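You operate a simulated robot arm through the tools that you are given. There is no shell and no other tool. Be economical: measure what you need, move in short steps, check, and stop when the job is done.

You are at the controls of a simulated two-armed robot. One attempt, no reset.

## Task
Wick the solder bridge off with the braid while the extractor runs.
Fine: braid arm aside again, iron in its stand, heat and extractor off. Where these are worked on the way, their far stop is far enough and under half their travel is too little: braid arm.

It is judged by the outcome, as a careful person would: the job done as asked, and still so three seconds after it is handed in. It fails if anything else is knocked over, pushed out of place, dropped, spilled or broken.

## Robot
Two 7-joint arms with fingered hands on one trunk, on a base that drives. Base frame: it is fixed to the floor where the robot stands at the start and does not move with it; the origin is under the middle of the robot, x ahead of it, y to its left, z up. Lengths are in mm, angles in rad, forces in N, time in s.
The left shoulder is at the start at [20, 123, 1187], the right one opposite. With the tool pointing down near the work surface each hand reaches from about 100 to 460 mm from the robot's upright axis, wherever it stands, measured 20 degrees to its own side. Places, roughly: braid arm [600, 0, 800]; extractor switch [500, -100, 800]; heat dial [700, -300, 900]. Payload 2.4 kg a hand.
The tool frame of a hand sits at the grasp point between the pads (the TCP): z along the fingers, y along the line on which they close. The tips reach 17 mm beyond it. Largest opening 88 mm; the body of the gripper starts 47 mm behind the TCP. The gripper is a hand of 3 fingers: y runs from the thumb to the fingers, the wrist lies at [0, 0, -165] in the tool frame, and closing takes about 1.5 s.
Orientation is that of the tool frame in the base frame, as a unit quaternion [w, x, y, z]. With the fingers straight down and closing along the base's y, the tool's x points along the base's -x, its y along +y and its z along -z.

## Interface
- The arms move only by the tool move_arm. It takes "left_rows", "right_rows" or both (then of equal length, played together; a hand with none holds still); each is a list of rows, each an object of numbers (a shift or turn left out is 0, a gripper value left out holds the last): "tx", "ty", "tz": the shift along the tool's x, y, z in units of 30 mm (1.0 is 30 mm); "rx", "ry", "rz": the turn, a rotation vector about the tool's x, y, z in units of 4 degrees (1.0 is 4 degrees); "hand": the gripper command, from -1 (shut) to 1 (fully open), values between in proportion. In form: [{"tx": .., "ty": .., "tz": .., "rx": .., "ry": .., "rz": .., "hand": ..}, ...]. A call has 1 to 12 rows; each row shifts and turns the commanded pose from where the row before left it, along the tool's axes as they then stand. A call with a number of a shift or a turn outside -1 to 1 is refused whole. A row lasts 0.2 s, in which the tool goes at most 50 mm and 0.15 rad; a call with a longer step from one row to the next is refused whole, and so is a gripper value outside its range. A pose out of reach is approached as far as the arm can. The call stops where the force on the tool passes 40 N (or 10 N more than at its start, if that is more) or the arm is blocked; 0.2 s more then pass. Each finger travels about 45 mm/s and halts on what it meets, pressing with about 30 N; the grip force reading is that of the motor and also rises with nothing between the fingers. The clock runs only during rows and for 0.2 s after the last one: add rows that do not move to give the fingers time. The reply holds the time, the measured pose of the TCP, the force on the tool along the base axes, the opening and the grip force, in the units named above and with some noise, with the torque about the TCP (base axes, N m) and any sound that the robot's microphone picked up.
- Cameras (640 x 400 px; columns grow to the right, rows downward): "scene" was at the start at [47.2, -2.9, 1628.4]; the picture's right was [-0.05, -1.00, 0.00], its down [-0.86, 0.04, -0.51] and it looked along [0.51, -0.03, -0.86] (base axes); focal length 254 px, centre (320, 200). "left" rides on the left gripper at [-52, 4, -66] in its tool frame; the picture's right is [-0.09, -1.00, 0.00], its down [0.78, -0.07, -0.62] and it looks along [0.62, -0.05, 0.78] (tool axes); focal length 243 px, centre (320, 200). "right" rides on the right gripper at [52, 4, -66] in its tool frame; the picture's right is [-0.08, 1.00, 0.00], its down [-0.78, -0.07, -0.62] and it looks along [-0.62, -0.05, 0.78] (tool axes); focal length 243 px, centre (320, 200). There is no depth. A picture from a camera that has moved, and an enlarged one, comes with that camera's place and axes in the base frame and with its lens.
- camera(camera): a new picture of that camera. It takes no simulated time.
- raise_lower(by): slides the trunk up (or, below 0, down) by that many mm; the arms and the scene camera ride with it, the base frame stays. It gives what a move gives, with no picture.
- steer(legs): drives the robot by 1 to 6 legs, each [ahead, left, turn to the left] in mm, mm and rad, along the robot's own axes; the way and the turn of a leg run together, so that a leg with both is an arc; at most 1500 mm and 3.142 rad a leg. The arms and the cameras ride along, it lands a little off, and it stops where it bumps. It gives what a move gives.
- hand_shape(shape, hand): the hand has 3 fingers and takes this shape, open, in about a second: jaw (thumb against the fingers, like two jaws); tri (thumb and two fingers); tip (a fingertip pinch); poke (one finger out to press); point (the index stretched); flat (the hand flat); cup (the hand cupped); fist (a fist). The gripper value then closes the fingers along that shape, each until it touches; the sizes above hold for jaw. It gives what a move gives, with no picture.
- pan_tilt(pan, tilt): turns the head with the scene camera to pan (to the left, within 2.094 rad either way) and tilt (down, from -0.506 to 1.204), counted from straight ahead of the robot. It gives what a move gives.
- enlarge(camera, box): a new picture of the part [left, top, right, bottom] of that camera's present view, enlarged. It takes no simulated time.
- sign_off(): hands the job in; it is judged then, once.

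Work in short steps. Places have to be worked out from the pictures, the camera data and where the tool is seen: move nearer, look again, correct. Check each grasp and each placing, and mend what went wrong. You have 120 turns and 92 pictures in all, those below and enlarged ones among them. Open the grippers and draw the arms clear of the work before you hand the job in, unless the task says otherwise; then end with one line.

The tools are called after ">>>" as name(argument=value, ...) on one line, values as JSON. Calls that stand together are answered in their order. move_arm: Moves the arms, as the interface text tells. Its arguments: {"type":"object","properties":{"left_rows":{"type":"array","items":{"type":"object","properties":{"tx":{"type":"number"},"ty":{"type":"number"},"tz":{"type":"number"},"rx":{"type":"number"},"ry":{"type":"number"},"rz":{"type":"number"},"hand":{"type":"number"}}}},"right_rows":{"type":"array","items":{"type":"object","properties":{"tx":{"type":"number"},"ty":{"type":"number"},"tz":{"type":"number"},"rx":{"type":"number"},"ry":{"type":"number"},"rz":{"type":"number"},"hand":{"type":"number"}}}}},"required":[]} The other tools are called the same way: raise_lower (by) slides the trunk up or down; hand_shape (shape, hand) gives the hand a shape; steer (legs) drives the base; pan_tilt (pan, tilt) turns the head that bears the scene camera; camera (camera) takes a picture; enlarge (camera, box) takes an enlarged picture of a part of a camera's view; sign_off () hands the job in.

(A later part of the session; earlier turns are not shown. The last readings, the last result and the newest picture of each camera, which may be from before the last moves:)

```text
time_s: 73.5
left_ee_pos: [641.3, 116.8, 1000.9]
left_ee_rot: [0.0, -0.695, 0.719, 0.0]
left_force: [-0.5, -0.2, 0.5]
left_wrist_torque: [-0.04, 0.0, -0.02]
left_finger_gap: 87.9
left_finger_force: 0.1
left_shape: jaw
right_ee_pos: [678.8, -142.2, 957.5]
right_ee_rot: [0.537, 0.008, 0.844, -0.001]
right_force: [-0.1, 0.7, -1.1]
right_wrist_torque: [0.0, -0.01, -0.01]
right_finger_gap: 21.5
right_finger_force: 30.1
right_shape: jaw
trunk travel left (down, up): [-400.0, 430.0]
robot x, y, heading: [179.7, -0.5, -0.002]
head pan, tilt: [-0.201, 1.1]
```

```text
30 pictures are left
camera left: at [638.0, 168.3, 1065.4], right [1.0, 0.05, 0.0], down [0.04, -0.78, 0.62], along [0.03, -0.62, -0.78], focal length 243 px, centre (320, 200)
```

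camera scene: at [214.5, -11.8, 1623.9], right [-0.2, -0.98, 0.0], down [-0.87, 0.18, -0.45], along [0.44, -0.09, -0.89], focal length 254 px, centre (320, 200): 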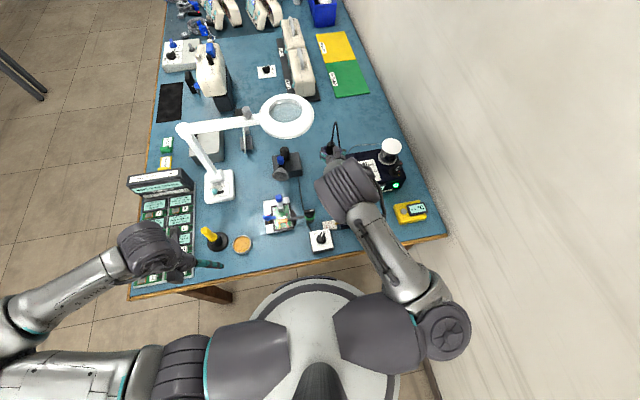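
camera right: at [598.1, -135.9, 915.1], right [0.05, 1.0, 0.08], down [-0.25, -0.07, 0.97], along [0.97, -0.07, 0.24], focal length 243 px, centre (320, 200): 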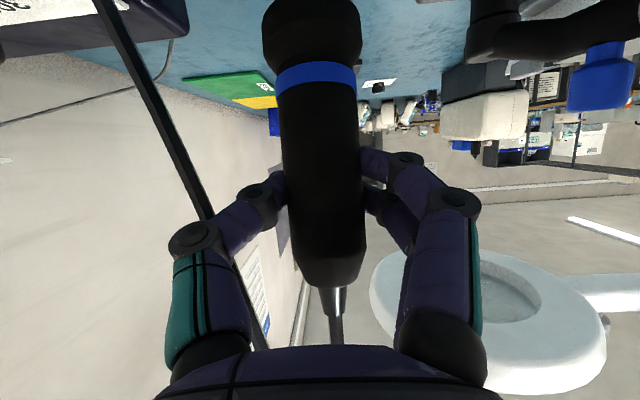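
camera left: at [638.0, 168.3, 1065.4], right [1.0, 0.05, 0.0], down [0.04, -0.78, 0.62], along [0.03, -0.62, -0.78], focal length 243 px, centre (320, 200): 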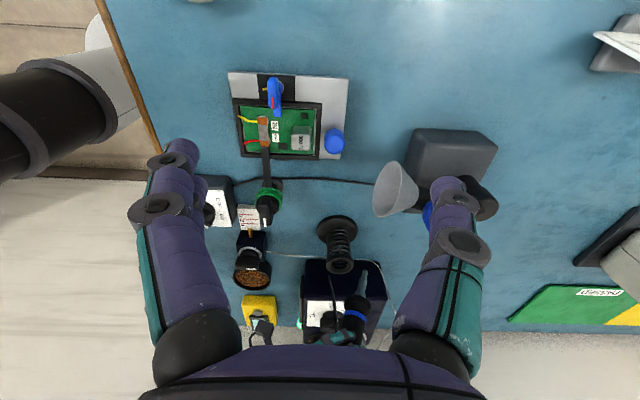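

Excellent view: board, stand and iron visible. I enlarge around the stand.

>>> enlarge(camera="left", box=[290, 195, 420, 350])

```text
2.58 times, centred on (355, 272) of left
camera zoom: at [638.0, 168.3, 1065.4], right [1.0, 0.05, 0.0], down [0.04, -0.78, 0.62], along [0.03, -0.62, -0.78], focal length 626 px, centre (230, 13)
```

zoom: 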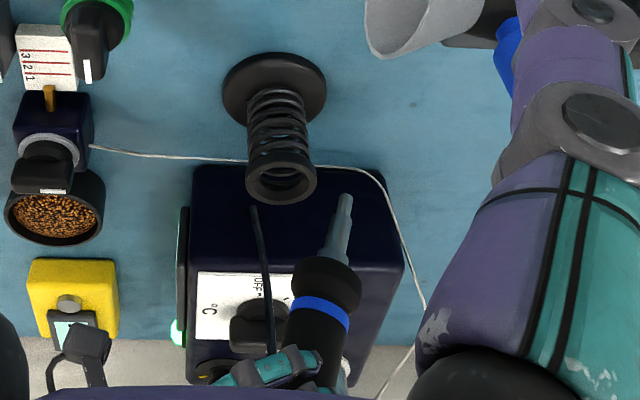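

The iron leans ~18° forward in the grip, with its tip ~36 mm ahead of the holder mouth. I rotate the hand +18.5° about y to make the iron vertical, then view again.

>>> move_arm(right_rows=[{"ry": 1}, {"ry": 1}, {"ry": 1}, {"ry": 1}, {"ry": 0.6}, {}])

>>> enlarge(camera="left", box=[290, 195, 420, 350])

>>> enlarge(camera="scene", box=[290, 110, 400, 210])

```text
time_s: 74.9
left_ee_pos: [639.2, 116.3, 999.6]
left_ee_rot: [0.001, -0.694, 0.719, 0.0]
left_force: [0.1, 0.1, -0.4]
left_wrist_torque: [-0.01, -0.03, -0.02]
left_finger_gap: 87.7
left_finger_force: 0.1
left_shape: jaw
right_ee_pos: [679.0, -142.6, 955.4]
right_ee_rot: [0.394, 0.008, 0.919, 0.001]
right_force: [1.0, -0.9, -0.6]
right_wrist_torque: [0.0, 0.02, 0.0]
right_finger_gap: 21.7
right_finger_force: 30.7
right_shape: jaw
trunk travel left (down, up): [-400.0, 430.0]
robot x, y, heading: [172.4, 0.8, -0.004]
head pan, tilt: [-0.201, 1.1]
```

```text
2.58 times, centred on (355, 272) of left
camera zoom: at [638.1, 168.3, 1065.5], right [1.0, 0.05, 0.0], down [0.04, -0.78, 0.62], along [0.03, -0.62, -0.78], focal length 626 px, centre (230, 13)
```

zoom: 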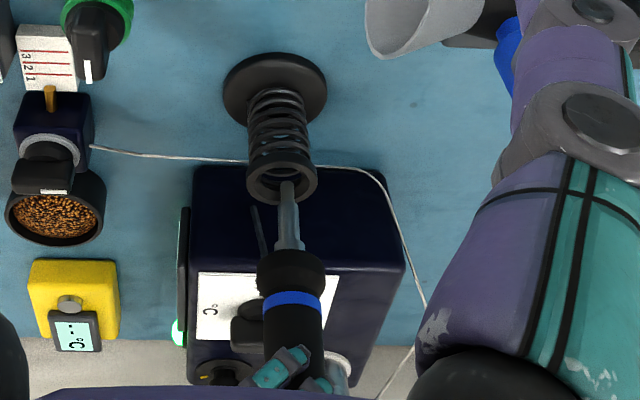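

```text
4.00 times, centred on (345, 160) of scene
camera zoom: at [214.9, -12.1, 1623.9], right [-0.2, -0.98, 0.0], down [-0.87, 0.18, -0.45], along [0.44, -0.09, -0.89], focal length 1014 px, centre (220, 360)
```

zoom: 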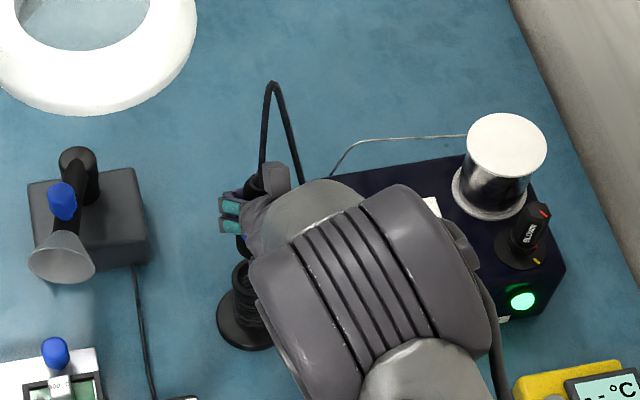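

The iron is vertical now with its tip right at the mouth (≈4 mm ahead). Shift 4 mm back and lower 10 mm.

>>> move_arm(right_rows=[{"tx": 0.092, "tz": -0.097}, {"tx": 0.12, "tz": 0.115}, {"tx": 0.12, "tz": 0.115}])

>>> enlarge(camera="left", box=[290, 195, 420, 350])

```text
time_s: 75.7
left_ee_pos: [640.8, 116.1, 1000.5]
left_ee_rot: [0.001, -0.695, 0.719, -0.002]
left_force: [-0.6, 0.8, 0.2]
left_wrist_torque: [-0.01, -0.01, 0.01]
left_finger_gap: 87.9
left_finger_force: 0.0
left_shape: jaw
right_ee_pos: [676.3, -142.4, 945.0]
right_ee_rot: [0.395, 0.008, 0.919, 0.0]
right_force: [-0.3, 0.4, -1.6]
right_wrist_torque: [-0.01, 0.01, 0.0]
right_finger_gap: 21.4
right_finger_force: 30.1
right_shape: jaw
trunk travel left (down, up): [-400.0, 430.0]
robot x, y, heading: [170.9, 0.4, -0.002]
head pan, tilt: [-0.201, 1.1]
```

```text
2.58 times, centred on (355, 272) of left
camera zoom: at [638.1, 168.3, 1065.5], right [1.0, 0.05, 0.0], down [0.04, -0.78, 0.62], along [0.03, -0.62, -0.78], focal length 626 px, centre (230, 13)
```

zoom: 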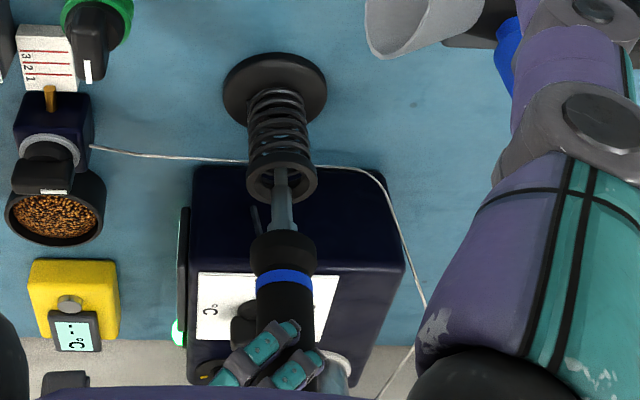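

The tip appears inside the mouth. Continue lowering 10 mm and watch the force.

>>> move_arm(right_rows=[{"tx": 0.12, "tz": 0.115}, {"tx": 0.12, "tz": 0.115}])

>>> enlarge(camera="left", box=[290, 195, 420, 350])

```text
time_s: 76.3
left_ee_pos: [640.5, 116.3, 1000.4]
left_ee_rot: [0.001, -0.694, 0.72, -0.001]
left_force: [0.4, -0.9, 0.1]
left_wrist_torque: [-0.01, 0.03, 0.0]
left_finger_gap: 87.9
left_finger_force: 0.2
left_shape: jaw
right_ee_pos: [675.9, -141.0, 935.3]
right_ee_rot: [0.395, 0.008, 0.919, 0.0]
right_force: [0.1, 0.1, -0.7]
right_wrist_torque: [0.01, -0.02, -0.01]
right_finger_gap: 21.7
right_finger_force: 30.1
right_shape: jaw
trunk travel left (down, up): [-400.0, 430.0]
robot x, y, heading: [172.8, 1.6, -0.006]
head pan, tilt: [-0.201, 1.1]
```

```text
2.58 times, centred on (355, 272) of left
camera zoom: at [638.1, 168.3, 1065.5], right [1.0, 0.05, 0.0], down [0.04, -0.78, 0.62], along [0.03, -0.62, -0.78], focal length 626 px, centre (230, 13)
```

zoom: 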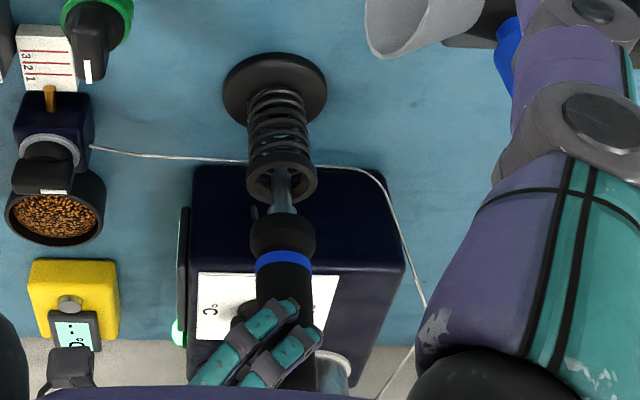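

The tip has vanished inside the holder without force. Keep lowering ~25 mm.

>>> move_arm(right_rows=[{"tx": 0.15, "tz": 0.143}, {"tx": 0.15, "tz": 0.143}, {"tx": 0.15, "tz": 0.143}, {"tx": 0.12, "tz": 0.115}])

>>> enlarge(camera="left", box=[290, 195, 420, 350])

```text
time_s: 77.3
left_ee_pos: [640.4, 116.7, 1000.6]
left_ee_rot: [0.0, -0.695, 0.719, -0.001]
left_force: [-0.1, 0.5, -0.2]
left_wrist_torque: [0.02, -0.02, -0.01]
left_finger_gap: 87.8
left_finger_force: 0.1
left_shape: jaw
right_ee_pos: [676.6, -139.9, 913.8]
right_ee_rot: [0.395, 0.007, 0.919, 0.0]
right_force: [-0.4, 0.3, -0.2]
right_wrist_torque: [0.03, 0.02, 0.02]
right_finger_gap: 21.4
right_finger_force: 30.5
right_shape: jaw
trunk travel left (down, up): [-400.0, 430.0]
robot x, y, heading: [172.6, 1.9, -0.002]
head pan, tilt: [-0.201, 1.1]
```

```text
2.58 times, centred on (355, 272) of left
camera zoom: at [638.1, 168.3, 1065.5], right [1.0, 0.05, 0.0], down [0.04, -0.78, 0.62], along [0.03, -0.62, -0.78], focal length 626 px, centre (230, 13)
```

zoom: 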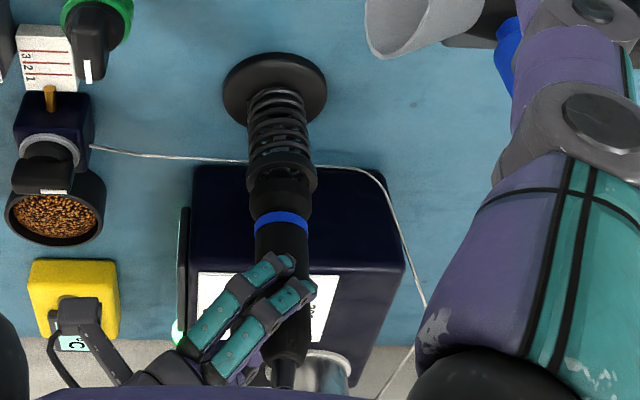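

Collar is entering the mouth, still no force. Lower the last ~12 mm.

>>> move_arm(right_rows=[{"tx": 0.1, "tz": 0.096}, {"tx": 0.1, "tz": 0.096}, {"tx": 0.09, "tz": 0.085}])

>>> enlarge(camera="left", box=[290, 195, 420, 350])

```text
time_s: 78.1
left_ee_pos: [639.7, 116.8, 1001.0]
left_ee_rot: [0.001, -0.695, 0.719, 0.0]
left_force: [-0.1, 0.2, -0.7]
left_wrist_torque: [-0.01, 0.0, 0.0]
left_finger_gap: 87.9
left_finger_force: 0.1
left_shape: jaw
right_ee_pos: [678.3, -141.1, 904.7]
right_ee_rot: [0.398, 0.008, 0.917, 0.001]
right_force: [6.1, -1.9, 19.8]
right_wrist_torque: [0.02, -0.19, -0.03]
right_finger_gap: 21.9
right_finger_force: 30.4
right_shape: jaw
trunk travel left (down, up): [-400.0, 430.0]
robot x, y, heading: [173.8, 1.7, -0.004]
head pan, tilt: [-0.201, 1.1]
```

```text
2.58 times, centred on (355, 272) of left
camera zoom: at [637.3, 168.3, 1066.2], right [1.0, 0.05, 0.0], down [0.04, -0.78, 0.62], along [0.03, -0.62, -0.78], focal length 626 px, centre (230, 13)
```

zoom: 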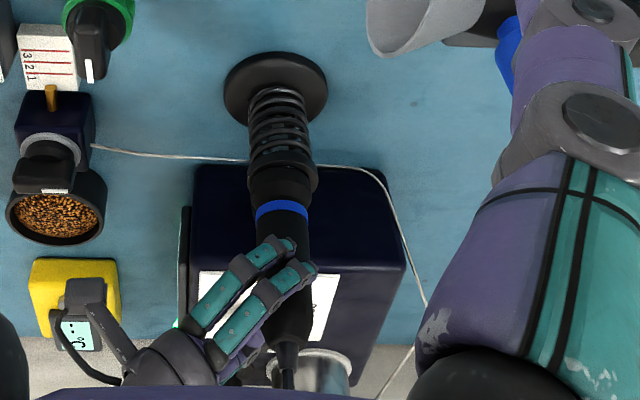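

Seated (contact at the original height). Open the fingers and withdraw horizontally.

>>> move_arm(right_rows=[{"hand": 0.2}, {}, {}, {}, {}, {"tx": 0.35, "tz": -0.36}, {"tx": 0.69, "tz": -0.72}, {"tx": 0.69, "tz": -0.72}, {"tx": 0.5, "tz": -0.52}])

>>> enlarge(camera="left", box=[220, 60, 420, 350])

```text
time_s: 80.1
left_ee_pos: [640.0, 117.1, 999.9]
left_ee_rot: [0.0, -0.695, 0.719, -0.001]
left_force: [-0.5, 0.2, -0.5]
left_wrist_torque: [0.01, 0.02, -0.01]
left_finger_gap: 87.9
left_finger_force: 0.0
left_shape: jaw
right_ee_pos: [580.4, -141.4, 901.5]
right_ee_rot: [0.395, 0.007, 0.919, 0.0]
right_force: [0.2, -0.5, 0.0]
right_wrist_torque: [0.05, -0.02, 0.01]
right_finger_gap: 52.3
right_finger_force: 0.0
right_shape: jaw
trunk travel left (down, up): [-400.0, 430.0]
robot x, y, heading: [175.8, -0.9, -0.0]
head pan, tilt: [-0.201, 1.1]
```

```text
1.38 times, centred on (320, 205) of left
camera zoom: at [638.0, 168.3, 1065.6], right [1.0, 0.05, 0.0], down [0.04, -0.78, 0.62], along [0.03, -0.62, -0.78], focal length 335 px, centre (320, 193)
```

zoom: 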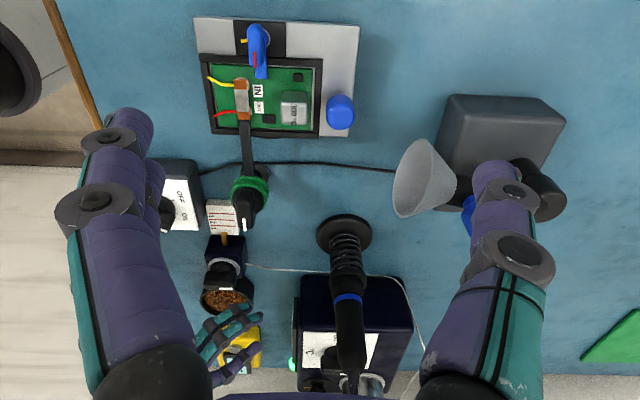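

The iron stands upright in its stand. Next the braid arm: I raise the right hand and straighten it to point down again.

>>> move_arm(right_rows=[{"tx": -0.72, "tz": -0.69}, {"tx": -0.72, "tz": -0.69}, {"tx": -0.72, "tz": -0.69}, {"ry": 1}, {"ry": 1}, {"ry": 1}, {"ry": 1}, {"ry": 1}, {"ry": 1}, {"ry": 1}, {"ry": 1}, {"ry": 1}])

>>> move_arm(right_rows=[{"ry": 1}, {"ry": 1}, {"ry": 0.6}, {"rz": 1}, {"rz": 1}, {"rz": 1}, {"rz": 1}, {"rz": 1}, {"rz": 1}, {"rz": 1}, {"rz": 1}, {"rz": 1}])

>>> move_arm(right_rows=[{"rz": 1}, {"rz": 1}, {"rz": 1}, {"rz": 1}, {"rz": 1}, {"rz": 1}, {"rz": 1}, {"rz": 1}, {"rz": 1}, {"rz": 1}, {"rz": 1}, {"rz": 1}])

```text
time_s: 82.7
left_ee_pos: [641.4, 116.0, 1000.7]
left_ee_rot: [0.0, -0.695, 0.719, 0.0]
left_force: [0.2, 0.1, 0.4]
left_wrist_torque: [0.01, -0.02, -0.02]
left_finger_gap: 88.1
left_finger_force: 0.1
left_shape: jaw
right_ee_pos: [580.1, -140.7, 989.4]
right_ee_rot: [0.09, 0.006, 0.996, 0.002]
right_force: [-1.0, 0.8, 0.1]
right_wrist_torque: [-0.03, 0.04, -0.03]
right_finger_gap: 52.4
right_finger_force: 0.0
right_shape: jaw
trunk travel left (down, up): [-400.0, 430.0]
robot x, y, heading: [172.1, 0.2, 0.003]
head pan, tilt: [-0.201, 1.1]
```

```text
time_s: 85.3
left_ee_pos: [639.3, 116.6, 1001.2]
left_ee_rot: [0.001, -0.694, 0.72, -0.001]
left_force: [0.9, -0.9, -0.5]
left_wrist_torque: [-0.03, 0.01, 0.01]
left_finger_gap: 87.7
left_finger_force: 0.2
left_shape: jaw
right_ee_pos: [578.9, -141.6, 989.5]
right_ee_rot: [-0.001, 0.316, 0.949, 0.004]
right_force: [0.8, 0.8, 0.5]
right_wrist_torque: [0.02, -0.01, -0.02]
right_finger_gap: 52.6
right_finger_force: 0.0
right_shape: jaw
trunk travel left (down, up): [-400.0, 430.0]
robot x, y, heading: [168.9, -0.5, -0.005]
head pan, tilt: [-0.201, 1.1]
```

```text
time_s: 87.9
left_ee_pos: [640.0, 117.0, 1001.5]
left_ee_rot: [0.001, -0.694, 0.72, -0.001]
left_force: [-0.5, -0.4, 0.5]
left_wrist_torque: [-0.01, 0.01, 0.01]
left_finger_gap: 87.9
left_finger_force: 0.1
left_shape: jaw
right_ee_pos: [580.3, -141.0, 989.2]
right_ee_rot: [-0.002, 0.675, 0.738, 0.003]
right_force: [0.0, -0.3, 0.4]
right_wrist_torque: [-0.02, -0.05, 0.04]
right_finger_gap: 52.7
right_finger_force: 0.0
right_shape: jaw
trunk travel left (down, up): [-400.0, 430.0]
robot x, y, heading: [174.5, 1.1, 0.002]
head pan, tilt: [-0.201, 1.1]
```

Finish the yaw to the release angle and move back over the braid knob.

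>>> move_arm(right_rows=[{"rz": 0.9}, {"rz": 0.9}, {"rz": 0.9}, {"rz": 0.9}, {"tx": 0.8, "ty": -0.22}, {"tx": 0.8, "ty": -0.22}, {"tx": 0.8, "ty": -0.22}, {"tx": 0.8, "ty": -0.22}, {"tz": 1}, {"tz": 1}, {"tz": 1}, {"tz": 0.6}])

>>> camera(camera="right")

```text
time_s: 90.5
left_ee_pos: [640.6, 115.9, 1000.8]
left_ee_rot: [0.001, -0.695, 0.719, -0.001]
left_force: [-0.7, -0.4, -0.9]
left_wrist_torque: [0.01, 0.01, 0.0]
left_finger_gap: 87.9
left_finger_force: 0.0
left_shape: jaw
right_ee_pos: [569.8, -40.6, 882.1]
right_ee_rot: [-0.003, 0.762, 0.648, 0.002]
right_force: [-0.5, -0.1, -0.2]
right_wrist_torque: [-0.01, -0.01, 0.01]
right_finger_gap: 52.6
right_finger_force: 0.1
right_shape: jaw
trunk travel left (down, up): [-400.0, 430.0]
robot x, y, heading: [172.4, -0.6, 0.002]
head pan, tilt: [-0.201, 1.1]
```

```text
21 pictures are left
camera right: at [580.2, 10.8, 947.2], right [0.97, -0.24, 0.0], down [-0.19, -0.76, 0.62], along [-0.15, -0.6, -0.79], focal length 243 px, centre (320, 200)
```

right: 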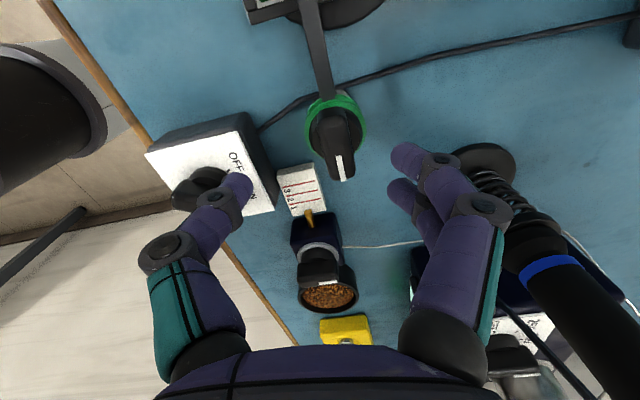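

Aligned to within ~5°. I adjust yaw, descend and grip the knob.

>>> move_arm(right_rows=[{"rz": -0.9, "ty": 0.07}, {"tz": 0.75}, {"tz": 0.7}, {"hand": -0.4}, {"hand": -1}, {}, {}, {}, {}, {}])

>>> move_arm(right_rows=[{"rz": -0.8}, {"rz": -0.8}, {"rz": -0.8}, {"rz": -0.8}, {"rz": -0.8}, {"rz": -0.8}, {"rz": -0.8}])

>>> enlarge(camera="left", box=[210, 50, 370, 250])

```text
time_s: 92.7
left_ee_pos: [641.1, 116.3, 1000.0]
left_ee_rot: [0.0, -0.695, 0.719, 0.0]
left_force: [-0.2, 0.2, 0.0]
left_wrist_torque: [-0.02, 0.0, -0.02]
left_finger_gap: 88.2
left_finger_force: 0.0
left_shape: jaw
right_ee_pos: [571.9, -43.2, 838.8]
right_ee_rot: [-0.003, 0.741, 0.672, 0.003]
right_force: [0.3, 0.4, -3.0]
right_wrist_torque: [0.02, -0.07, 0.06]
right_finger_gap: 10.6
right_finger_force: 29.9
right_shape: jaw
trunk travel left (down, up): [-400.0, 430.0]
robot x, y, heading: [171.3, 1.3, -0.001]
head pan, tilt: [-0.201, 1.1]
```

```text
time_s: 94.3
left_ee_pos: [640.7, 115.4, 1000.9]
left_ee_rot: [0.002, -0.694, 0.72, 0.0]
left_force: [0.2, -0.2, -0.4]
left_wrist_torque: [0.03, -0.02, -0.02]
left_finger_gap: 87.9
left_finger_force: 0.2
left_shape: jaw
right_ee_pos: [570.1, -43.3, 839.3]
right_ee_rot: [-0.001, 0.596, 0.803, 0.003]
right_force: [-3.7, -9.6, -0.9]
right_wrist_torque: [-0.09, 0.06, -0.12]
right_finger_gap: 9.7
right_finger_force: 29.9
right_shape: jaw
trunk travel left (down, up): [-400.0, 430.0]
robot x, y, heading: [171.9, -1.5, -0.003]
head pan, tilt: [-0.201, 1.1]
```

```text
2.00 times, centred on (290, 150) of left
camera zoom: at [637.8, 167.2, 1065.9], right [1.0, 0.05, 0.0], down [0.04, -0.78, 0.62], along [0.03, -0.62, -0.78], focal length 485 px, centre (380, 300)
```

zoom: 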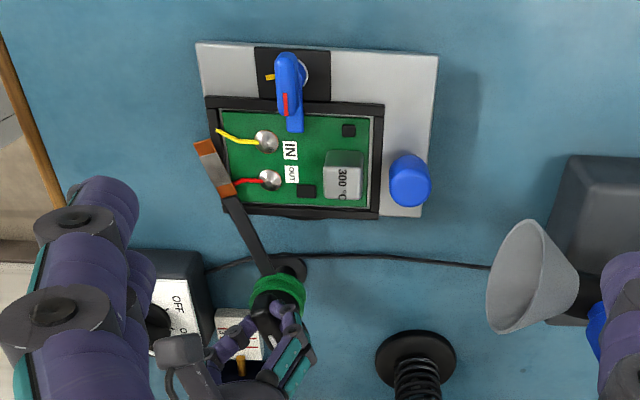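

The bridge is gone: two clean separate pads. Continue turning the arm back to its original aside position.

>>> move_arm(right_rows=[{"rz": -0.9}, {"rz": -0.9}, {"rz": -0.9}, {"rz": -0.9}, {"rz": -0.9}, {"rz": -0.9}, {"rz": -0.9}, {"rz": -0.9}, {"rz": -0.9}, {"rz": -0.9}, {"rz": -0.9}, {"rz": -0.7}])

>>> enlarge(camera="left", box=[190, 50, 370, 250])

```text
time_s: 96.9
left_ee_pos: [640.1, 115.2, 1001.8]
left_ee_rot: [0.001, -0.695, 0.719, -0.001]
left_force: [0.7, -0.9, 0.4]
left_wrist_torque: [-0.04, -0.01, -0.01]
left_finger_gap: 88.2
left_finger_force: 0.1
left_shape: jaw
right_ee_pos: [570.9, -44.2, 839.1]
right_ee_rot: [-0.001, 0.265, 0.964, 0.005]
right_force: [-0.4, -20.1, 2.6]
right_wrist_torque: [-0.35, 0.08, -0.15]
right_finger_gap: 9.6
right_finger_force: 29.9
right_shape: jaw
trunk travel left (down, up): [-400.0, 430.0]
robot x, y, heading: [177.1, -1.0, -0.001]
head pan, tilt: [-0.201, 1.1]
```

```text
2.00 times, centred on (280, 150) of left
camera zoom: at [637.9, 166.4, 1065.9], right [1.0, 0.05, 0.0], down [0.04, -0.78, 0.62], along [0.03, -0.62, -0.78], focal length 485 px, centre (400, 300)
```

zoom: 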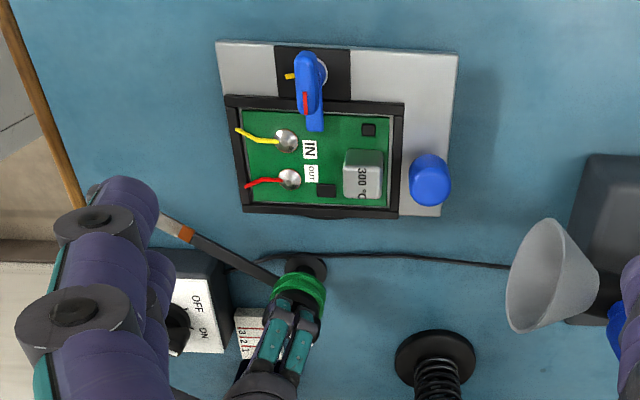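

Back near its original angle; one small extra turn to seat it at the aside end, then release and lift.

>>> move_arm(right_rows=[{"rz": -0.7, "tx": -0.05}, {"rz": -0.7}, {}, {"hand": 0.1}, {}, {}, {}, {"tz": -0.6}, {"tz": -1}, {"tz": -1}, {"tz": -1}])

>>> enlarge(camera="scene", box=[255, 185, 335, 255])

```text
time_s: 99.3
left_ee_pos: [640.2, 116.6, 1001.3]
left_ee_rot: [0.0, -0.695, 0.719, 0.0]
left_force: [-0.1, -0.2, -0.2]
left_wrist_torque: [-0.02, 0.0, 0.0]
left_finger_gap: 87.7
left_finger_force: 0.1
left_shape: jaw
right_ee_pos: [570.8, -41.7, 946.2]
right_ee_rot: [0.0, 0.218, 0.976, 0.004]
right_force: [-0.4, -0.2, -0.5]
right_wrist_torque: [0.0, 0.02, 0.02]
right_finger_gap: 48.2
right_finger_force: 0.0
right_shape: jaw
trunk travel left (down, up): [-400.0, 430.0]
robot x, y, heading: [174.7, -5.4, -0.001]
head pan, tilt: [-0.201, 1.1]
```

```text
5.71 times, centred on (295, 220) of scene
camera zoom: at [214.6, -12.0, 1623.9], right [-0.2, -0.98, 0.0], down [-0.87, 0.18, -0.45], along [0.44, -0.09, -0.89], focal length 1449 px, centre (463, 86)
```

zoom: 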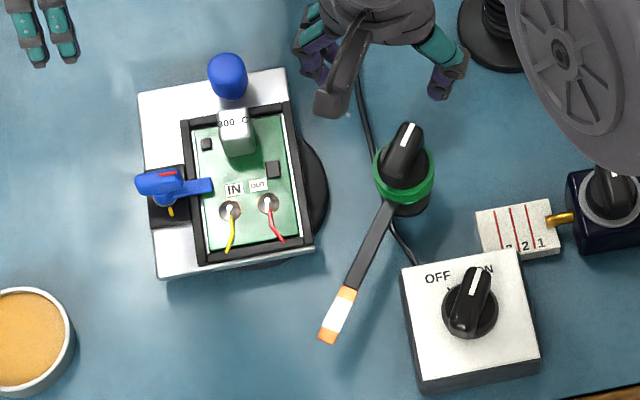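

Bridge cleared, and the braid arm is ~6° short of its original place. I regrip and turn it that bit further.

>>> move_arm(right_rows=[{"rz": 1}, {"rz": 1}, {"rz": 1}, {"rz": 0.7}, {"tz": 1}, {"tz": 1}, {"tz": 1}, {"tz": 0.58}])

>>> move_arm(right_rows=[{"hand": -0.4}, {"hand": -1}, {}, {}, {}, {}, {"rz": -0.8}, {"rz": -0.8}, {"rz": -0.8}, {"rz": -0.8}, {"rz": -0.6}, {}])

>>> move_arm(right_rows=[{"hand": 0.1}, {}, {}, {}, {"tz": -0.6}, {"tz": -1}, {"tz": -1}, {"tz": -1}])

>>> enlarge(camera="scene", box=[255, 185, 335, 255])

```text
time_s: 101.1
left_ee_pos: [639.9, 115.8, 1001.0]
left_ee_rot: [0.001, -0.695, 0.719, -0.001]
left_force: [1.1, -0.7, -0.3]
left_wrist_torque: [0.03, 0.0, 0.02]
left_finger_gap: 88.0
left_finger_force: 0.0
left_shape: jaw
right_ee_pos: [574.8, -40.4, 840.8]
right_ee_rot: [0.0, 0.342, 0.94, 0.004]
right_force: [-0.5, 0.9, 0.6]
right_wrist_torque: [-0.02, -0.02, -0.05]
right_finger_gap: 47.8
right_finger_force: 0.0
right_shape: jaw
trunk travel left (down, up): [-400.0, 430.0]
robot x, y, heading: [172.5, -4.8, 0.001]
head pan, tilt: [-0.201, 1.1]
```

```text
time_s: 103.7
left_ee_pos: [640.0, 117.4, 999.3]
left_ee_rot: [0.0, -0.695, 0.719, -0.001]
left_force: [-1.1, 0.4, 0.9]
left_wrist_torque: [-0.02, 0.01, 0.02]
left_finger_gap: 88.1
left_finger_force: 0.0
left_shape: jaw
right_ee_pos: [573.2, -41.5, 839.6]
right_ee_rot: [0.001, 0.215, 0.977, 0.003]
right_force: [3.0, 4.1, 4.2]
right_wrist_torque: [0.06, -0.05, -0.26]
right_finger_gap: 9.7
right_finger_force: 29.9
right_shape: jaw
trunk travel left (down, up): [-400.0, 430.0]
robot x, y, heading: [172.1, -0.7, -0.002]
head pan, tilt: [-0.201, 1.1]
```

```text
time_s: 105.5
left_ee_pos: [640.6, 116.4, 1000.5]
left_ee_rot: [0.001, -0.695, 0.719, -0.001]
left_force: [-0.2, -0.1, 0.9]
left_wrist_torque: [-0.03, -0.02, 0.0]
left_finger_gap: 87.9
left_finger_force: 0.0
left_shape: jaw
right_ee_pos: [570.9, -46.1, 948.6]
right_ee_rot: [0.001, 0.215, 0.977, 0.004]
right_force: [0.3, 0.3, 0.2]
right_wrist_torque: [0.02, -0.01, 0.01]
right_finger_gap: 48.1
right_finger_force: 0.1
right_shape: jaw
trunk travel left (down, up): [-400.0, 430.0]
robot x, y, heading: [172.3, 6.7, -0.003]
head pan, tilt: [-0.201, 1.1]
```

```text
5.71 times, centred on (295, 220) of scene
camera zoom: at [214.6, -12.0, 1623.9], right [-0.2, -0.98, 0.0], down [-0.87, 0.18, -0.45], along [0.44, -0.09, -0.89], focal length 1449 px, centre (463, 86)
```

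zoom: 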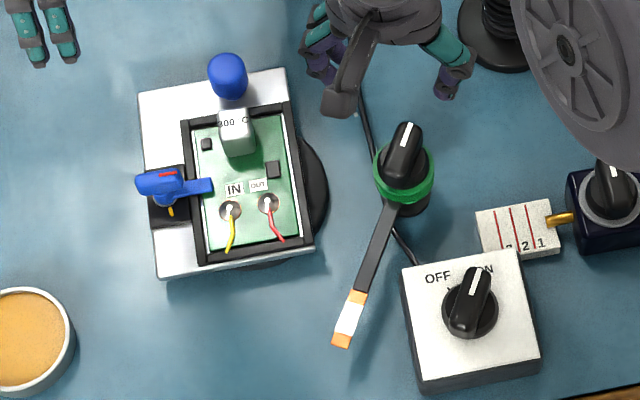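

The braid arm is exactly at its original place. Now the extractor switch: over its knob with matching yaw, then down.

>>> move_arm(right_rows=[{"rz": 0.95}, {"rz": 0.95}, {"tx": 0.82, "ty": -0.88}, {"tx": 0.82, "ty": -0.88}, {"tx": 0.82, "ty": -0.88}, {"tz": 0.9}, {"tz": 0.9}, {"tz": 0.8}])

>>> camera(camera="right")

```text
time_s: 107.3
left_ee_pos: [639.7, 115.6, 1000.0]
left_ee_rot: [0.001, -0.695, 0.719, 0.0]
left_force: [0.0, 0.4, 0.3]
left_wrist_torque: [-0.01, 0.01, -0.01]
left_finger_gap: 87.8
left_finger_force: 0.0
left_shape: jaw
right_ee_pos: [465.6, -68.6, 867.9]
right_ee_rot: [0.0, 0.279, 0.96, 0.003]
right_force: [-0.2, 0.2, 0.3]
right_wrist_torque: [-0.03, -0.04, -0.03]
right_finger_gap: 48.3
right_finger_force: 0.1
right_shape: jaw
trunk travel left (down, up): [-400.0, 430.0]
robot x, y, heading: [177.4, -0.3, -0.001]
head pan, tilt: [-0.201, 1.1]
```

```text
16 pictures are left
camera right: at [422.0, -37.2, 933.7], right [0.61, 0.8, 0.01], down [0.62, -0.48, 0.62], along [0.5, -0.37, -0.79], focal length 243 px, centre (320, 200)
```

right: 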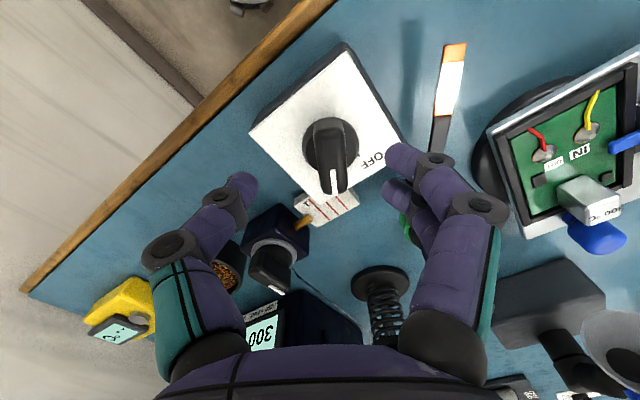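

Aligned. Descend, grip, and turn counter-clockwise to OFF.

>>> move_arm(right_rows=[{"tz": 0.6, "ty": 0.08}, {"tz": 0.5}, {"hand": -0.4}, {"hand": -1}, {}, {}, {}, {}, {}])

>>> move_arm(right_rows=[{"rz": -1}, {"rz": -1}, {"rz": -1}, {"rz": -1}, {"rz": -1}, {"rz": -1}, {"rz": -1}, {"rz": -1}, {"rz": -1}])

>>> move_arm(right_rows=[{"rz": -1}, {"rz": -1}, {"rz": -1}, {"rz": -1}, {"rz": -1}, {"rz": -1}, {"rz": -1}, {"rz": -1}, {"rz": -1}])

>>> move_arm(right_rows=[{"hand": 0.1}, {}, {}, {}, {"tz": -0.6}, {"tz": -1}, {"tz": -1}, {"tz": -1}, {"tz": -1}, {"tz": -1}])

>>> enlarge(camera="right", box=[200, 0, 460, 200])

```text
time_s: 109.3
left_ee_pos: [640.2, 116.2, 1001.3]
left_ee_rot: [0.001, -0.694, 0.72, -0.001]
left_force: [0.3, -0.4, -0.4]
left_wrist_torque: [0.03, 0.04, 0.02]
left_finger_gap: 87.8
left_finger_force: 0.1
left_shape: jaw
right_ee_pos: [467.1, -67.4, 835.8]
right_ee_rot: [0.0, 0.278, 0.96, 0.004]
right_force: [-0.1, 1.2, -3.6]
right_wrist_torque: [0.04, -0.02, 0.01]
right_finger_gap: 10.2
right_finger_force: 30.0
right_shape: jaw
trunk travel left (down, up): [-400.0, 430.0]
robot x, y, heading: [173.1, 0.5, -0.002]
head pan, tilt: [-0.201, 1.1]
```

```text
time_s: 111.3
left_ee_pos: [638.6, 114.6, 1002.0]
left_ee_rot: [0.001, -0.694, 0.72, 0.0]
left_force: [0.6, 0.5, -0.5]
left_wrist_torque: [-0.01, 0.02, 0.01]
left_finger_gap: 88.0
left_finger_force: 0.1
left_shape: jaw
right_ee_pos: [466.5, -67.6, 834.6]
right_ee_rot: [0.001, -0.032, 0.999, 0.004]
right_force: [-11.9, -11.5, -3.2]
right_wrist_torque: [-0.13, 0.1, -0.18]
right_finger_gap: 8.6
right_finger_force: 30.0
right_shape: jaw
trunk travel left (down, up): [-400.0, 430.0]
robot x, y, heading: [171.7, -4.7, -0.003]
head pan, tilt: [-0.201, 1.1]
```

```text
time_s: 113.4
left_ee_pos: [639.4, 114.4, 1000.3]
left_ee_rot: [0.002, -0.694, 0.72, 0.0]
left_force: [0.0, 0.7, -0.2]
left_wrist_torque: [-0.01, -0.02, -0.03]
left_finger_gap: 87.8
left_finger_force: 0.0
left_shape: jaw
right_ee_pos: [466.9, -73.4, 835.0]
right_ee_rot: [-0.003, -0.336, 0.942, -0.003]
right_force: [-9.7, -18.9, 8.8]
right_wrist_torque: [-0.25, 0.15, -0.21]
right_finger_gap: 10.0
right_finger_force: 30.0
right_shape: jaw
trunk travel left (down, up): [-400.0, 430.0]
robot x, y, heading: [172.9, 1.0, -0.004]
head pan, tilt: [-0.201, 1.1]
stopped in row 9 (right hand): the force on the tool passed its limit (the readings are from after the stop); the commanded pose is now the measured one
```

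```text
time_s: 115.6
left_ee_pos: [640.5, 116.7, 1000.5]
left_ee_rot: [0.001, -0.695, 0.719, -0.001]
left_force: [0.2, 0.4, -0.7]
left_wrist_torque: [0.0, 0.0, 0.01]
left_finger_gap: 87.9
left_finger_force: 0.1
left_shape: jaw
right_ee_pos: [469.0, -70.2, 1004.4]
right_ee_rot: [-0.001, -0.339, 0.941, 0.0]
right_force: [-0.7, 0.3, 0.4]
right_wrist_torque: [-0.02, 0.0, 0.03]
right_finger_gap: 48.2
right_finger_force: 0.0
right_shape: jaw
trunk travel left (down, up): [-400.0, 430.0]
robot x, y, heading: [172.7, -0.4, -0.0]
head pan, tilt: [-0.201, 1.1]
```

```text
2.00 times, centred on (330, 100) of right
camera zoom: at [424.8, -99.0, 1069.7], right [-0.57, 0.82, 0.0], down [0.65, 0.45, 0.62], along [0.51, 0.35, -0.79], focal length 485 px, centre (300, 400)
```

zoom: 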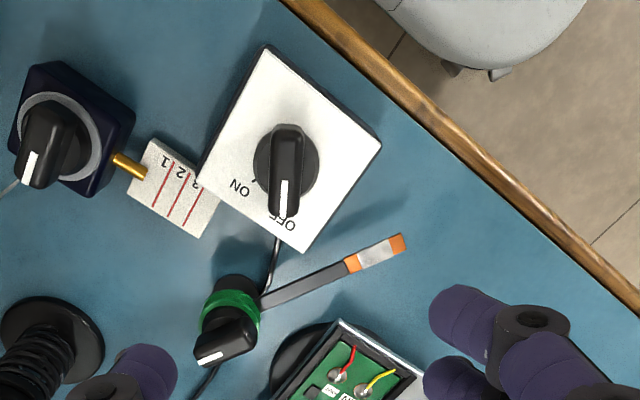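

The extractor is OFF. Now the heat dial: I retract the left arm, unwind the right yaw, then drive ahead and right to reach it.

>>> move_arm(left_rows=[{"tx": -0.3, "ty": 0.8, "tz": -0.27}, {"tx": -0.3, "ty": 0.8, "tz": -0.27}, {"tx": -0.3, "ty": 0.8, "tz": -0.27}, {"tx": -0.3, "ty": 0.8, "tz": -0.27}, {"tx": -0.3, "ty": 0.8, "tz": -0.27}, {"tx": -0.3, "ty": 0.8, "tz": -0.27}, {"tx": -0.3, "ty": 0.8, "tz": -0.27}, {"tx": -0.3, "ty": 0.8, "tz": -0.27}, {"tx": -0.3, "ty": 0.8, "tz": -0.27}, {"tx": -0.3, "ty": 0.8, "tz": -0.27}, {}, {}], right_rows=[{"rz": 1}, {"rz": 1}, {"rz": 1}, {"rz": 1}, {"rz": 1}, {"rz": 1}, {"rz": 1}, {"rz": 1}, {"rz": 1}, {"rz": 1}, {"rz": 0.6}, {}])

>>> steer(legs=[[70, -90, 0]])

>>> camera(camera="scene")

```text
time_s: 118.2
left_ee_pos: [403.7, 215.3, 1081.0]
left_ee_rot: [0.0, -0.695, 0.719, 0.0]
left_force: [0.2, 0.3, -0.3]
left_wrist_torque: [-0.01, -0.02, 0.02]
left_finger_gap: 87.8
left_finger_force: 0.0
left_shape: jaw
right_ee_pos: [468.9, -71.2, 1003.9]
right_ee_rot: [-0.001, 0.026, 1.0, -0.001]
right_force: [0.0, 0.8, 0.3]
right_wrist_torque: [0.02, 0.0, 0.02]
right_finger_gap: 48.2
right_finger_force: 0.1
right_shape: jaw
trunk travel left (down, up): [-400.0, 430.0]
robot x, y, heading: [168.3, 0.8, -0.003]
head pan, tilt: [-0.201, 1.1]
```

```text
time_s: 119.4
left_ee_pos: [476.6, 124.2, 1080.2]
left_ee_rot: [0.0, -0.695, 0.719, 0.001]
left_force: [-0.7, 0.1, -0.5]
left_wrist_torque: [0.03, 0.02, 0.02]
left_finger_gap: 88.0
left_finger_force: 0.0
left_shape: jaw
right_ee_pos: [540.3, -161.0, 1002.9]
right_ee_rot: [-0.001, 0.024, 1.0, 0.0]
right_force: [-0.8, 0.5, -0.1]
right_wrist_torque: [-0.03, 0.0, 0.01]
right_finger_gap: 48.1
right_finger_force: 0.1
right_shape: jaw
trunk travel left (down, up): [-400.0, 430.0]
robot x, y, heading: [241.5, -91.0, -0.001]
head pan, tilt: [-0.201, 1.1]
```

```text
14 pictures are left
camera scene: at [287.2, -103.8, 1623.9], right [-0.2, -0.98, 0.0], down [-0.87, 0.18, -0.45], along [0.44, -0.09, -0.89], focal length 254 px, centre (320, 200)
```

scene: 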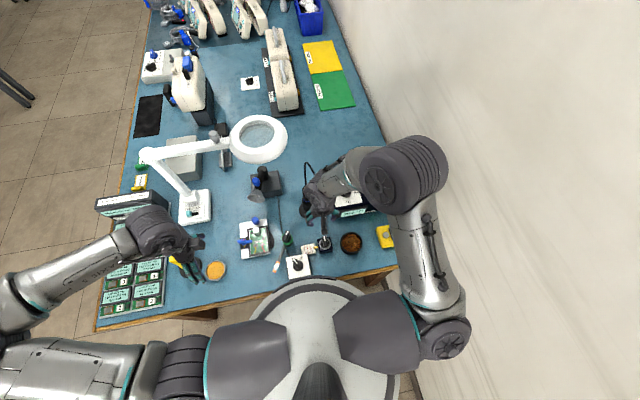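

Now over to the dial: right first, then ahead at z≈1000, clear of cable and reel, then look.

>>> move_arm(right_rows=[{"ty": -0.89}, {"ty": -0.89}, {"ty": -0.89}, {"ty": -0.89}, {"tx": -0.83}, {"tx": -0.83}, {"tx": -0.83}, {"tx": -0.83}, {"tx": -0.83}, {"tz": 0.8}])

>>> camera(camera="right")

```text
time_s: 121.6
left_ee_pos: [475.5, 124.6, 1080.2]
left_ee_rot: [0.0, -0.694, 0.72, 0.0]
left_force: [-0.4, -0.5, 0.1]
left_wrist_torque: [-0.01, -0.01, -0.01]
left_finger_gap: 88.1
left_finger_force: 0.1
left_shape: jaw
right_ee_pos: [657.3, -274.5, 980.5]
right_ee_rot: [-0.002, 0.025, 1.0, 0.0]
right_force: [0.0, 0.5, 0.2]
right_wrist_torque: [-0.03, -0.01, 0.04]
right_finger_gap: 48.2
right_finger_force: 0.1
right_shape: jaw
trunk travel left (down, up): [-400.0, 430.0]
robot x, y, heading: [246.6, -88.8, 0.0]
head pan, tilt: [-0.201, 1.1]
```

```text
13 pictures are left
camera right: at [604.8, -267.5, 1045.5], right [0.13, 0.99, 0.0], down [0.78, -0.1, 0.62], along [0.61, -0.08, -0.78], focal length 243 px, centre (320, 200)
```

right: 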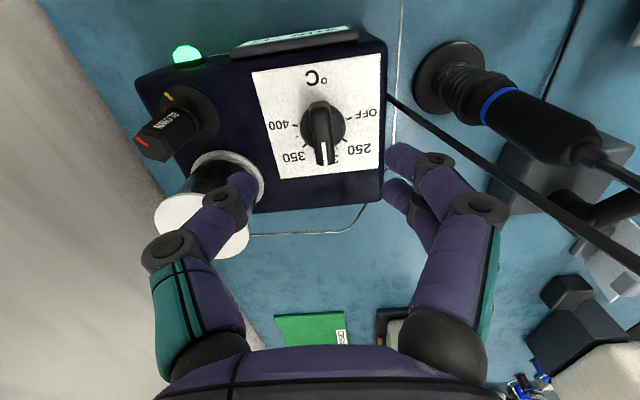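

Knob at ≈(674,-275), bar aligned with the fingers, reel clear. Shift ahead 16 mm and lower to z≈912.

>>> move_arm(right_rows=[{"tx": -0.53}, {"tz": 0.8}, {"tz": 0.8}, {"tz": 0.65}])

>>> camera(camera="right")

```text
time_s: 122.6
left_ee_pos: [474.9, 126.6, 1080.9]
left_ee_rot: [0.001, -0.694, 0.72, -0.001]
left_force: [0.3, -0.2, -0.2]
left_wrist_torque: [-0.03, 0.0, -0.02]
left_finger_gap: 87.8
left_finger_force: 0.1
left_shape: jaw
right_ee_pos: [673.2, -275.8, 911.6]
right_ee_rot: [-0.001, 0.025, 1.0, -0.002]
right_force: [-0.4, -0.7, 0.2]
right_wrist_torque: [-0.02, -0.01, 0.01]
right_finger_gap: 48.1
right_finger_force: 0.2
right_shape: jaw
trunk travel left (down, up): [-400.0, 430.0]
robot x, y, heading: [247.8, -89.2, -0.005]
head pan, tilt: [-0.201, 1.1]
```

```text
12 pictures are left
camera right: at [620.0, -268.2, 977.5], right [0.13, 0.99, 0.0], down [0.78, -0.1, 0.62], along [0.61, -0.08, -0.78], focal length 243 px, centre (320, 200)
```

right: 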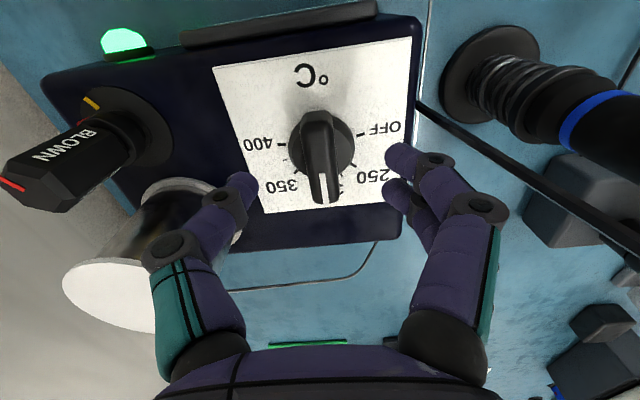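

Aligned. Descend 27 mm and grip the dial.

>>> move_arm(right_rows=[{"tz": 0.5}, {"tz": 0.4}, {"hand": -0.4}, {"hand": -1}, {}, {}, {}, {}, {}])

>>> move_arm(right_rows=[{"rz": -1}, {"rz": -1}, {"rz": -1}, {"rz": -1}, {"rz": -1}, {"rz": -1}, {"rz": -1}, {"rz": -1}, {"rz": -1}, {"rz": -1}, {"rz": -1}, {"rz": -1}])

>>> camera(camera="right")

```text
time_s: 124.6
left_ee_pos: [475.9, 124.8, 1080.8]
left_ee_rot: [0.001, -0.695, 0.719, 0.0]
left_force: [-0.1, -0.4, -1.1]
left_wrist_torque: [0.01, -0.03, -0.01]
left_finger_gap: 87.8
left_finger_force: 0.1
left_shape: jaw
right_ee_pos: [675.0, -273.9, 883.5]
right_ee_rot: [-0.002, 0.024, 1.0, -0.001]
right_force: [-0.6, 0.5, -4.4]
right_wrist_torque: [0.06, 0.02, 0.0]
right_finger_gap: 10.3
right_finger_force: 30.0
right_shape: jaw
trunk travel left (down, up): [-400.0, 430.0]
robot x, y, heading: [245.2, -93.3, -0.0]
head pan, tilt: [-0.201, 1.1]
```

```text
time_s: 127.2
left_ee_pos: [474.7, 121.5, 1081.0]
left_ee_rot: [0.002, -0.695, 0.719, 0.0]
left_force: [0.6, -1.4, -0.7]
left_wrist_torque: [0.03, 0.01, 0.02]
left_finger_gap: 88.0
left_finger_force: 0.0
left_shape: jaw
right_ee_pos: [673.2, -277.2, 885.0]
right_ee_rot: [-0.001, -0.384, 0.923, -0.001]
right_force: [-8.4, -27.3, -8.7]
right_wrist_torque: [-0.35, 0.02, -0.28]
right_finger_gap: 9.9
right_finger_force: 30.0
right_shape: jaw
trunk travel left (down, up): [-400.0, 430.0]
robot x, y, heading: [245.8, -90.8, 0.002]
head pan, tilt: [-0.201, 1.1]
```

```text
11 pictures are left
camera right: at [633.0, -310.8, 950.3], right [-0.65, 0.76, 0.0], down [0.6, 0.51, 0.62], along [0.47, 0.4, -0.78], focal length 243 px, centre (320, 200)
```

right: 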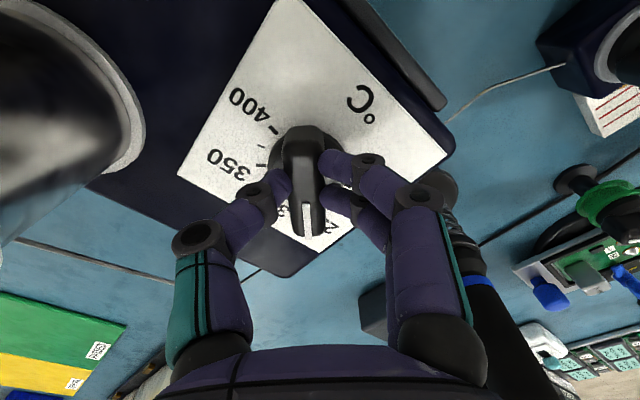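

Dial is at about 250. Continue another 48° toward OFF, relieving the side load.

>>> move_arm(right_rows=[{"rz": -1, "tx": 0.05, "ty": -0.05}, {"rz": -1}, {"rz": -1}, {"rz": -1}, {"rz": -1}, {"rz": -1}, {"rz": -1}, {"rz": -1}, {"rz": -1}, {"rz": -1}, {"rz": -1}, {"rz": -1}])

>>> camera(camera="right")

```text
time_s: 129.4
left_ee_pos: [477.7, 122.7, 1081.0]
left_ee_rot: [0.0, -0.694, 0.72, 0.001]
left_force: [-0.4, 0.6, -0.1]
left_wrist_torque: [0.0, 0.02, 0.01]
left_finger_gap: 88.0
left_finger_force: 0.1
left_shape: jaw
right_ee_pos: [676.2, -282.3, 885.5]
right_ee_rot: [-0.003, -0.667, 0.745, -0.004]
right_force: [7.2, -20.4, -6.5]
right_wrist_torque: [-0.21, -0.12, -0.18]
right_finger_gap: 10.8
right_finger_force: 29.9
right_shape: jaw
trunk travel left (down, up): [-400.0, 430.0]
robot x, y, heading: [242.8, -94.1, -0.009]
head pan, tilt: [-0.201, 1.1]
stopped in row 10 (right hand): the force on the tool passed its limit (the readings are from after the stop); the commanded pose is now the measured one
```

```text
10 pictures are left
camera right: at [663.9, -333.0, 950.5], right [-0.98, 0.2, 0.0], down [0.15, 0.77, 0.61], along [0.12, 0.6, -0.79], focal length 243 px, centre (320, 200)
```

right: 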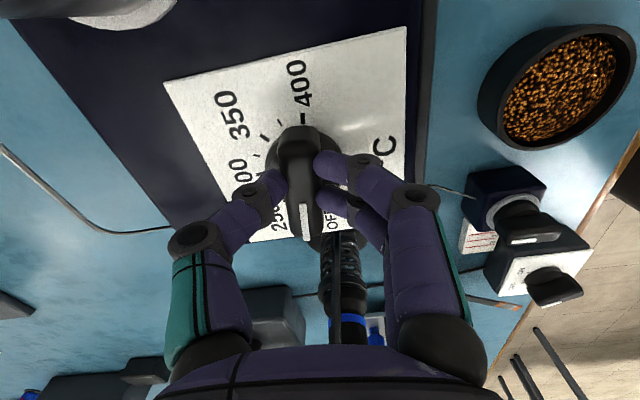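

Still ~12° short of OFF and drifting sideways; I reopen, recentre on the dial axis, regrip and finish the turn.

>>> move_arm(right_rows=[{"hand": -0.3}, {}, {}, {"tx": -0.23, "ty": 0.08}, {}, {"hand": -1}, {}, {}, {}])

>>> move_arm(right_rows=[{"rz": -0.8}, {"rz": -0.8}, {"rz": -0.8}, {"rz": -0.8}, {"rz": -0.8}])

>>> camera(camera="right")

```text
time_s: 131.4
left_ee_pos: [474.6, 125.0, 1081.3]
left_ee_rot: [0.0, -0.695, 0.719, -0.001]
left_force: [0.7, 0.0, -0.4]
left_wrist_torque: [0.02, -0.01, -0.05]
left_finger_gap: 87.5
left_finger_force: 0.0
left_shape: jaw
right_ee_pos: [671.7, -270.2, 884.8]
right_ee_rot: [-0.002, -0.668, 0.744, -0.002]
right_force: [-1.1, 0.4, -2.4]
right_wrist_torque: [0.01, 0.05, 0.01]
right_finger_gap: 9.4
right_finger_force: 30.0
right_shape: jaw
trunk travel left (down, up): [-400.0, 430.0]
robot x, y, heading: [243.4, -88.8, -0.0]
head pan, tilt: [-0.201, 1.1]
```

```text
time_s: 132.6
left_ee_pos: [475.3, 124.0, 1081.3]
left_ee_rot: [0.001, -0.695, 0.719, 0.001]
left_force: [0.3, -0.3, -0.1]
left_wrist_torque: [-0.01, 0.0, -0.01]
left_finger_gap: 88.0
left_finger_force: 0.0
left_shape: jaw
right_ee_pos: [672.2, -272.4, 885.4]
right_ee_rot: [0.001, 0.765, -0.644, 0.002]
right_force: [-5.3, -10.9, -0.3]
right_wrist_torque: [-0.16, 0.07, -0.16]
right_finger_gap: 8.8
right_finger_force: 30.1
right_shape: jaw
trunk travel left (down, up): [-400.0, 430.0]
robot x, y, heading: [243.3, -92.7, 0.004]
head pan, tilt: [-0.201, 1.1]
```

```text
9 pictures are left
camera right: at [675.2, -324.8, 950.4], right [-1.0, -0.09, 0.0], down [-0.07, 0.78, 0.62], along [-0.05, 0.61, -0.79], focal length 243 px, centre (320, 200)
```

right: 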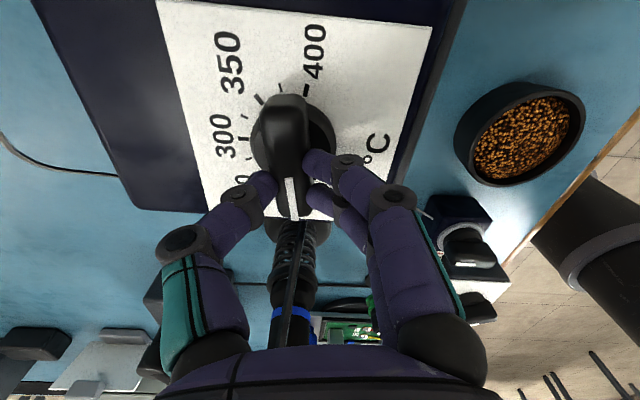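

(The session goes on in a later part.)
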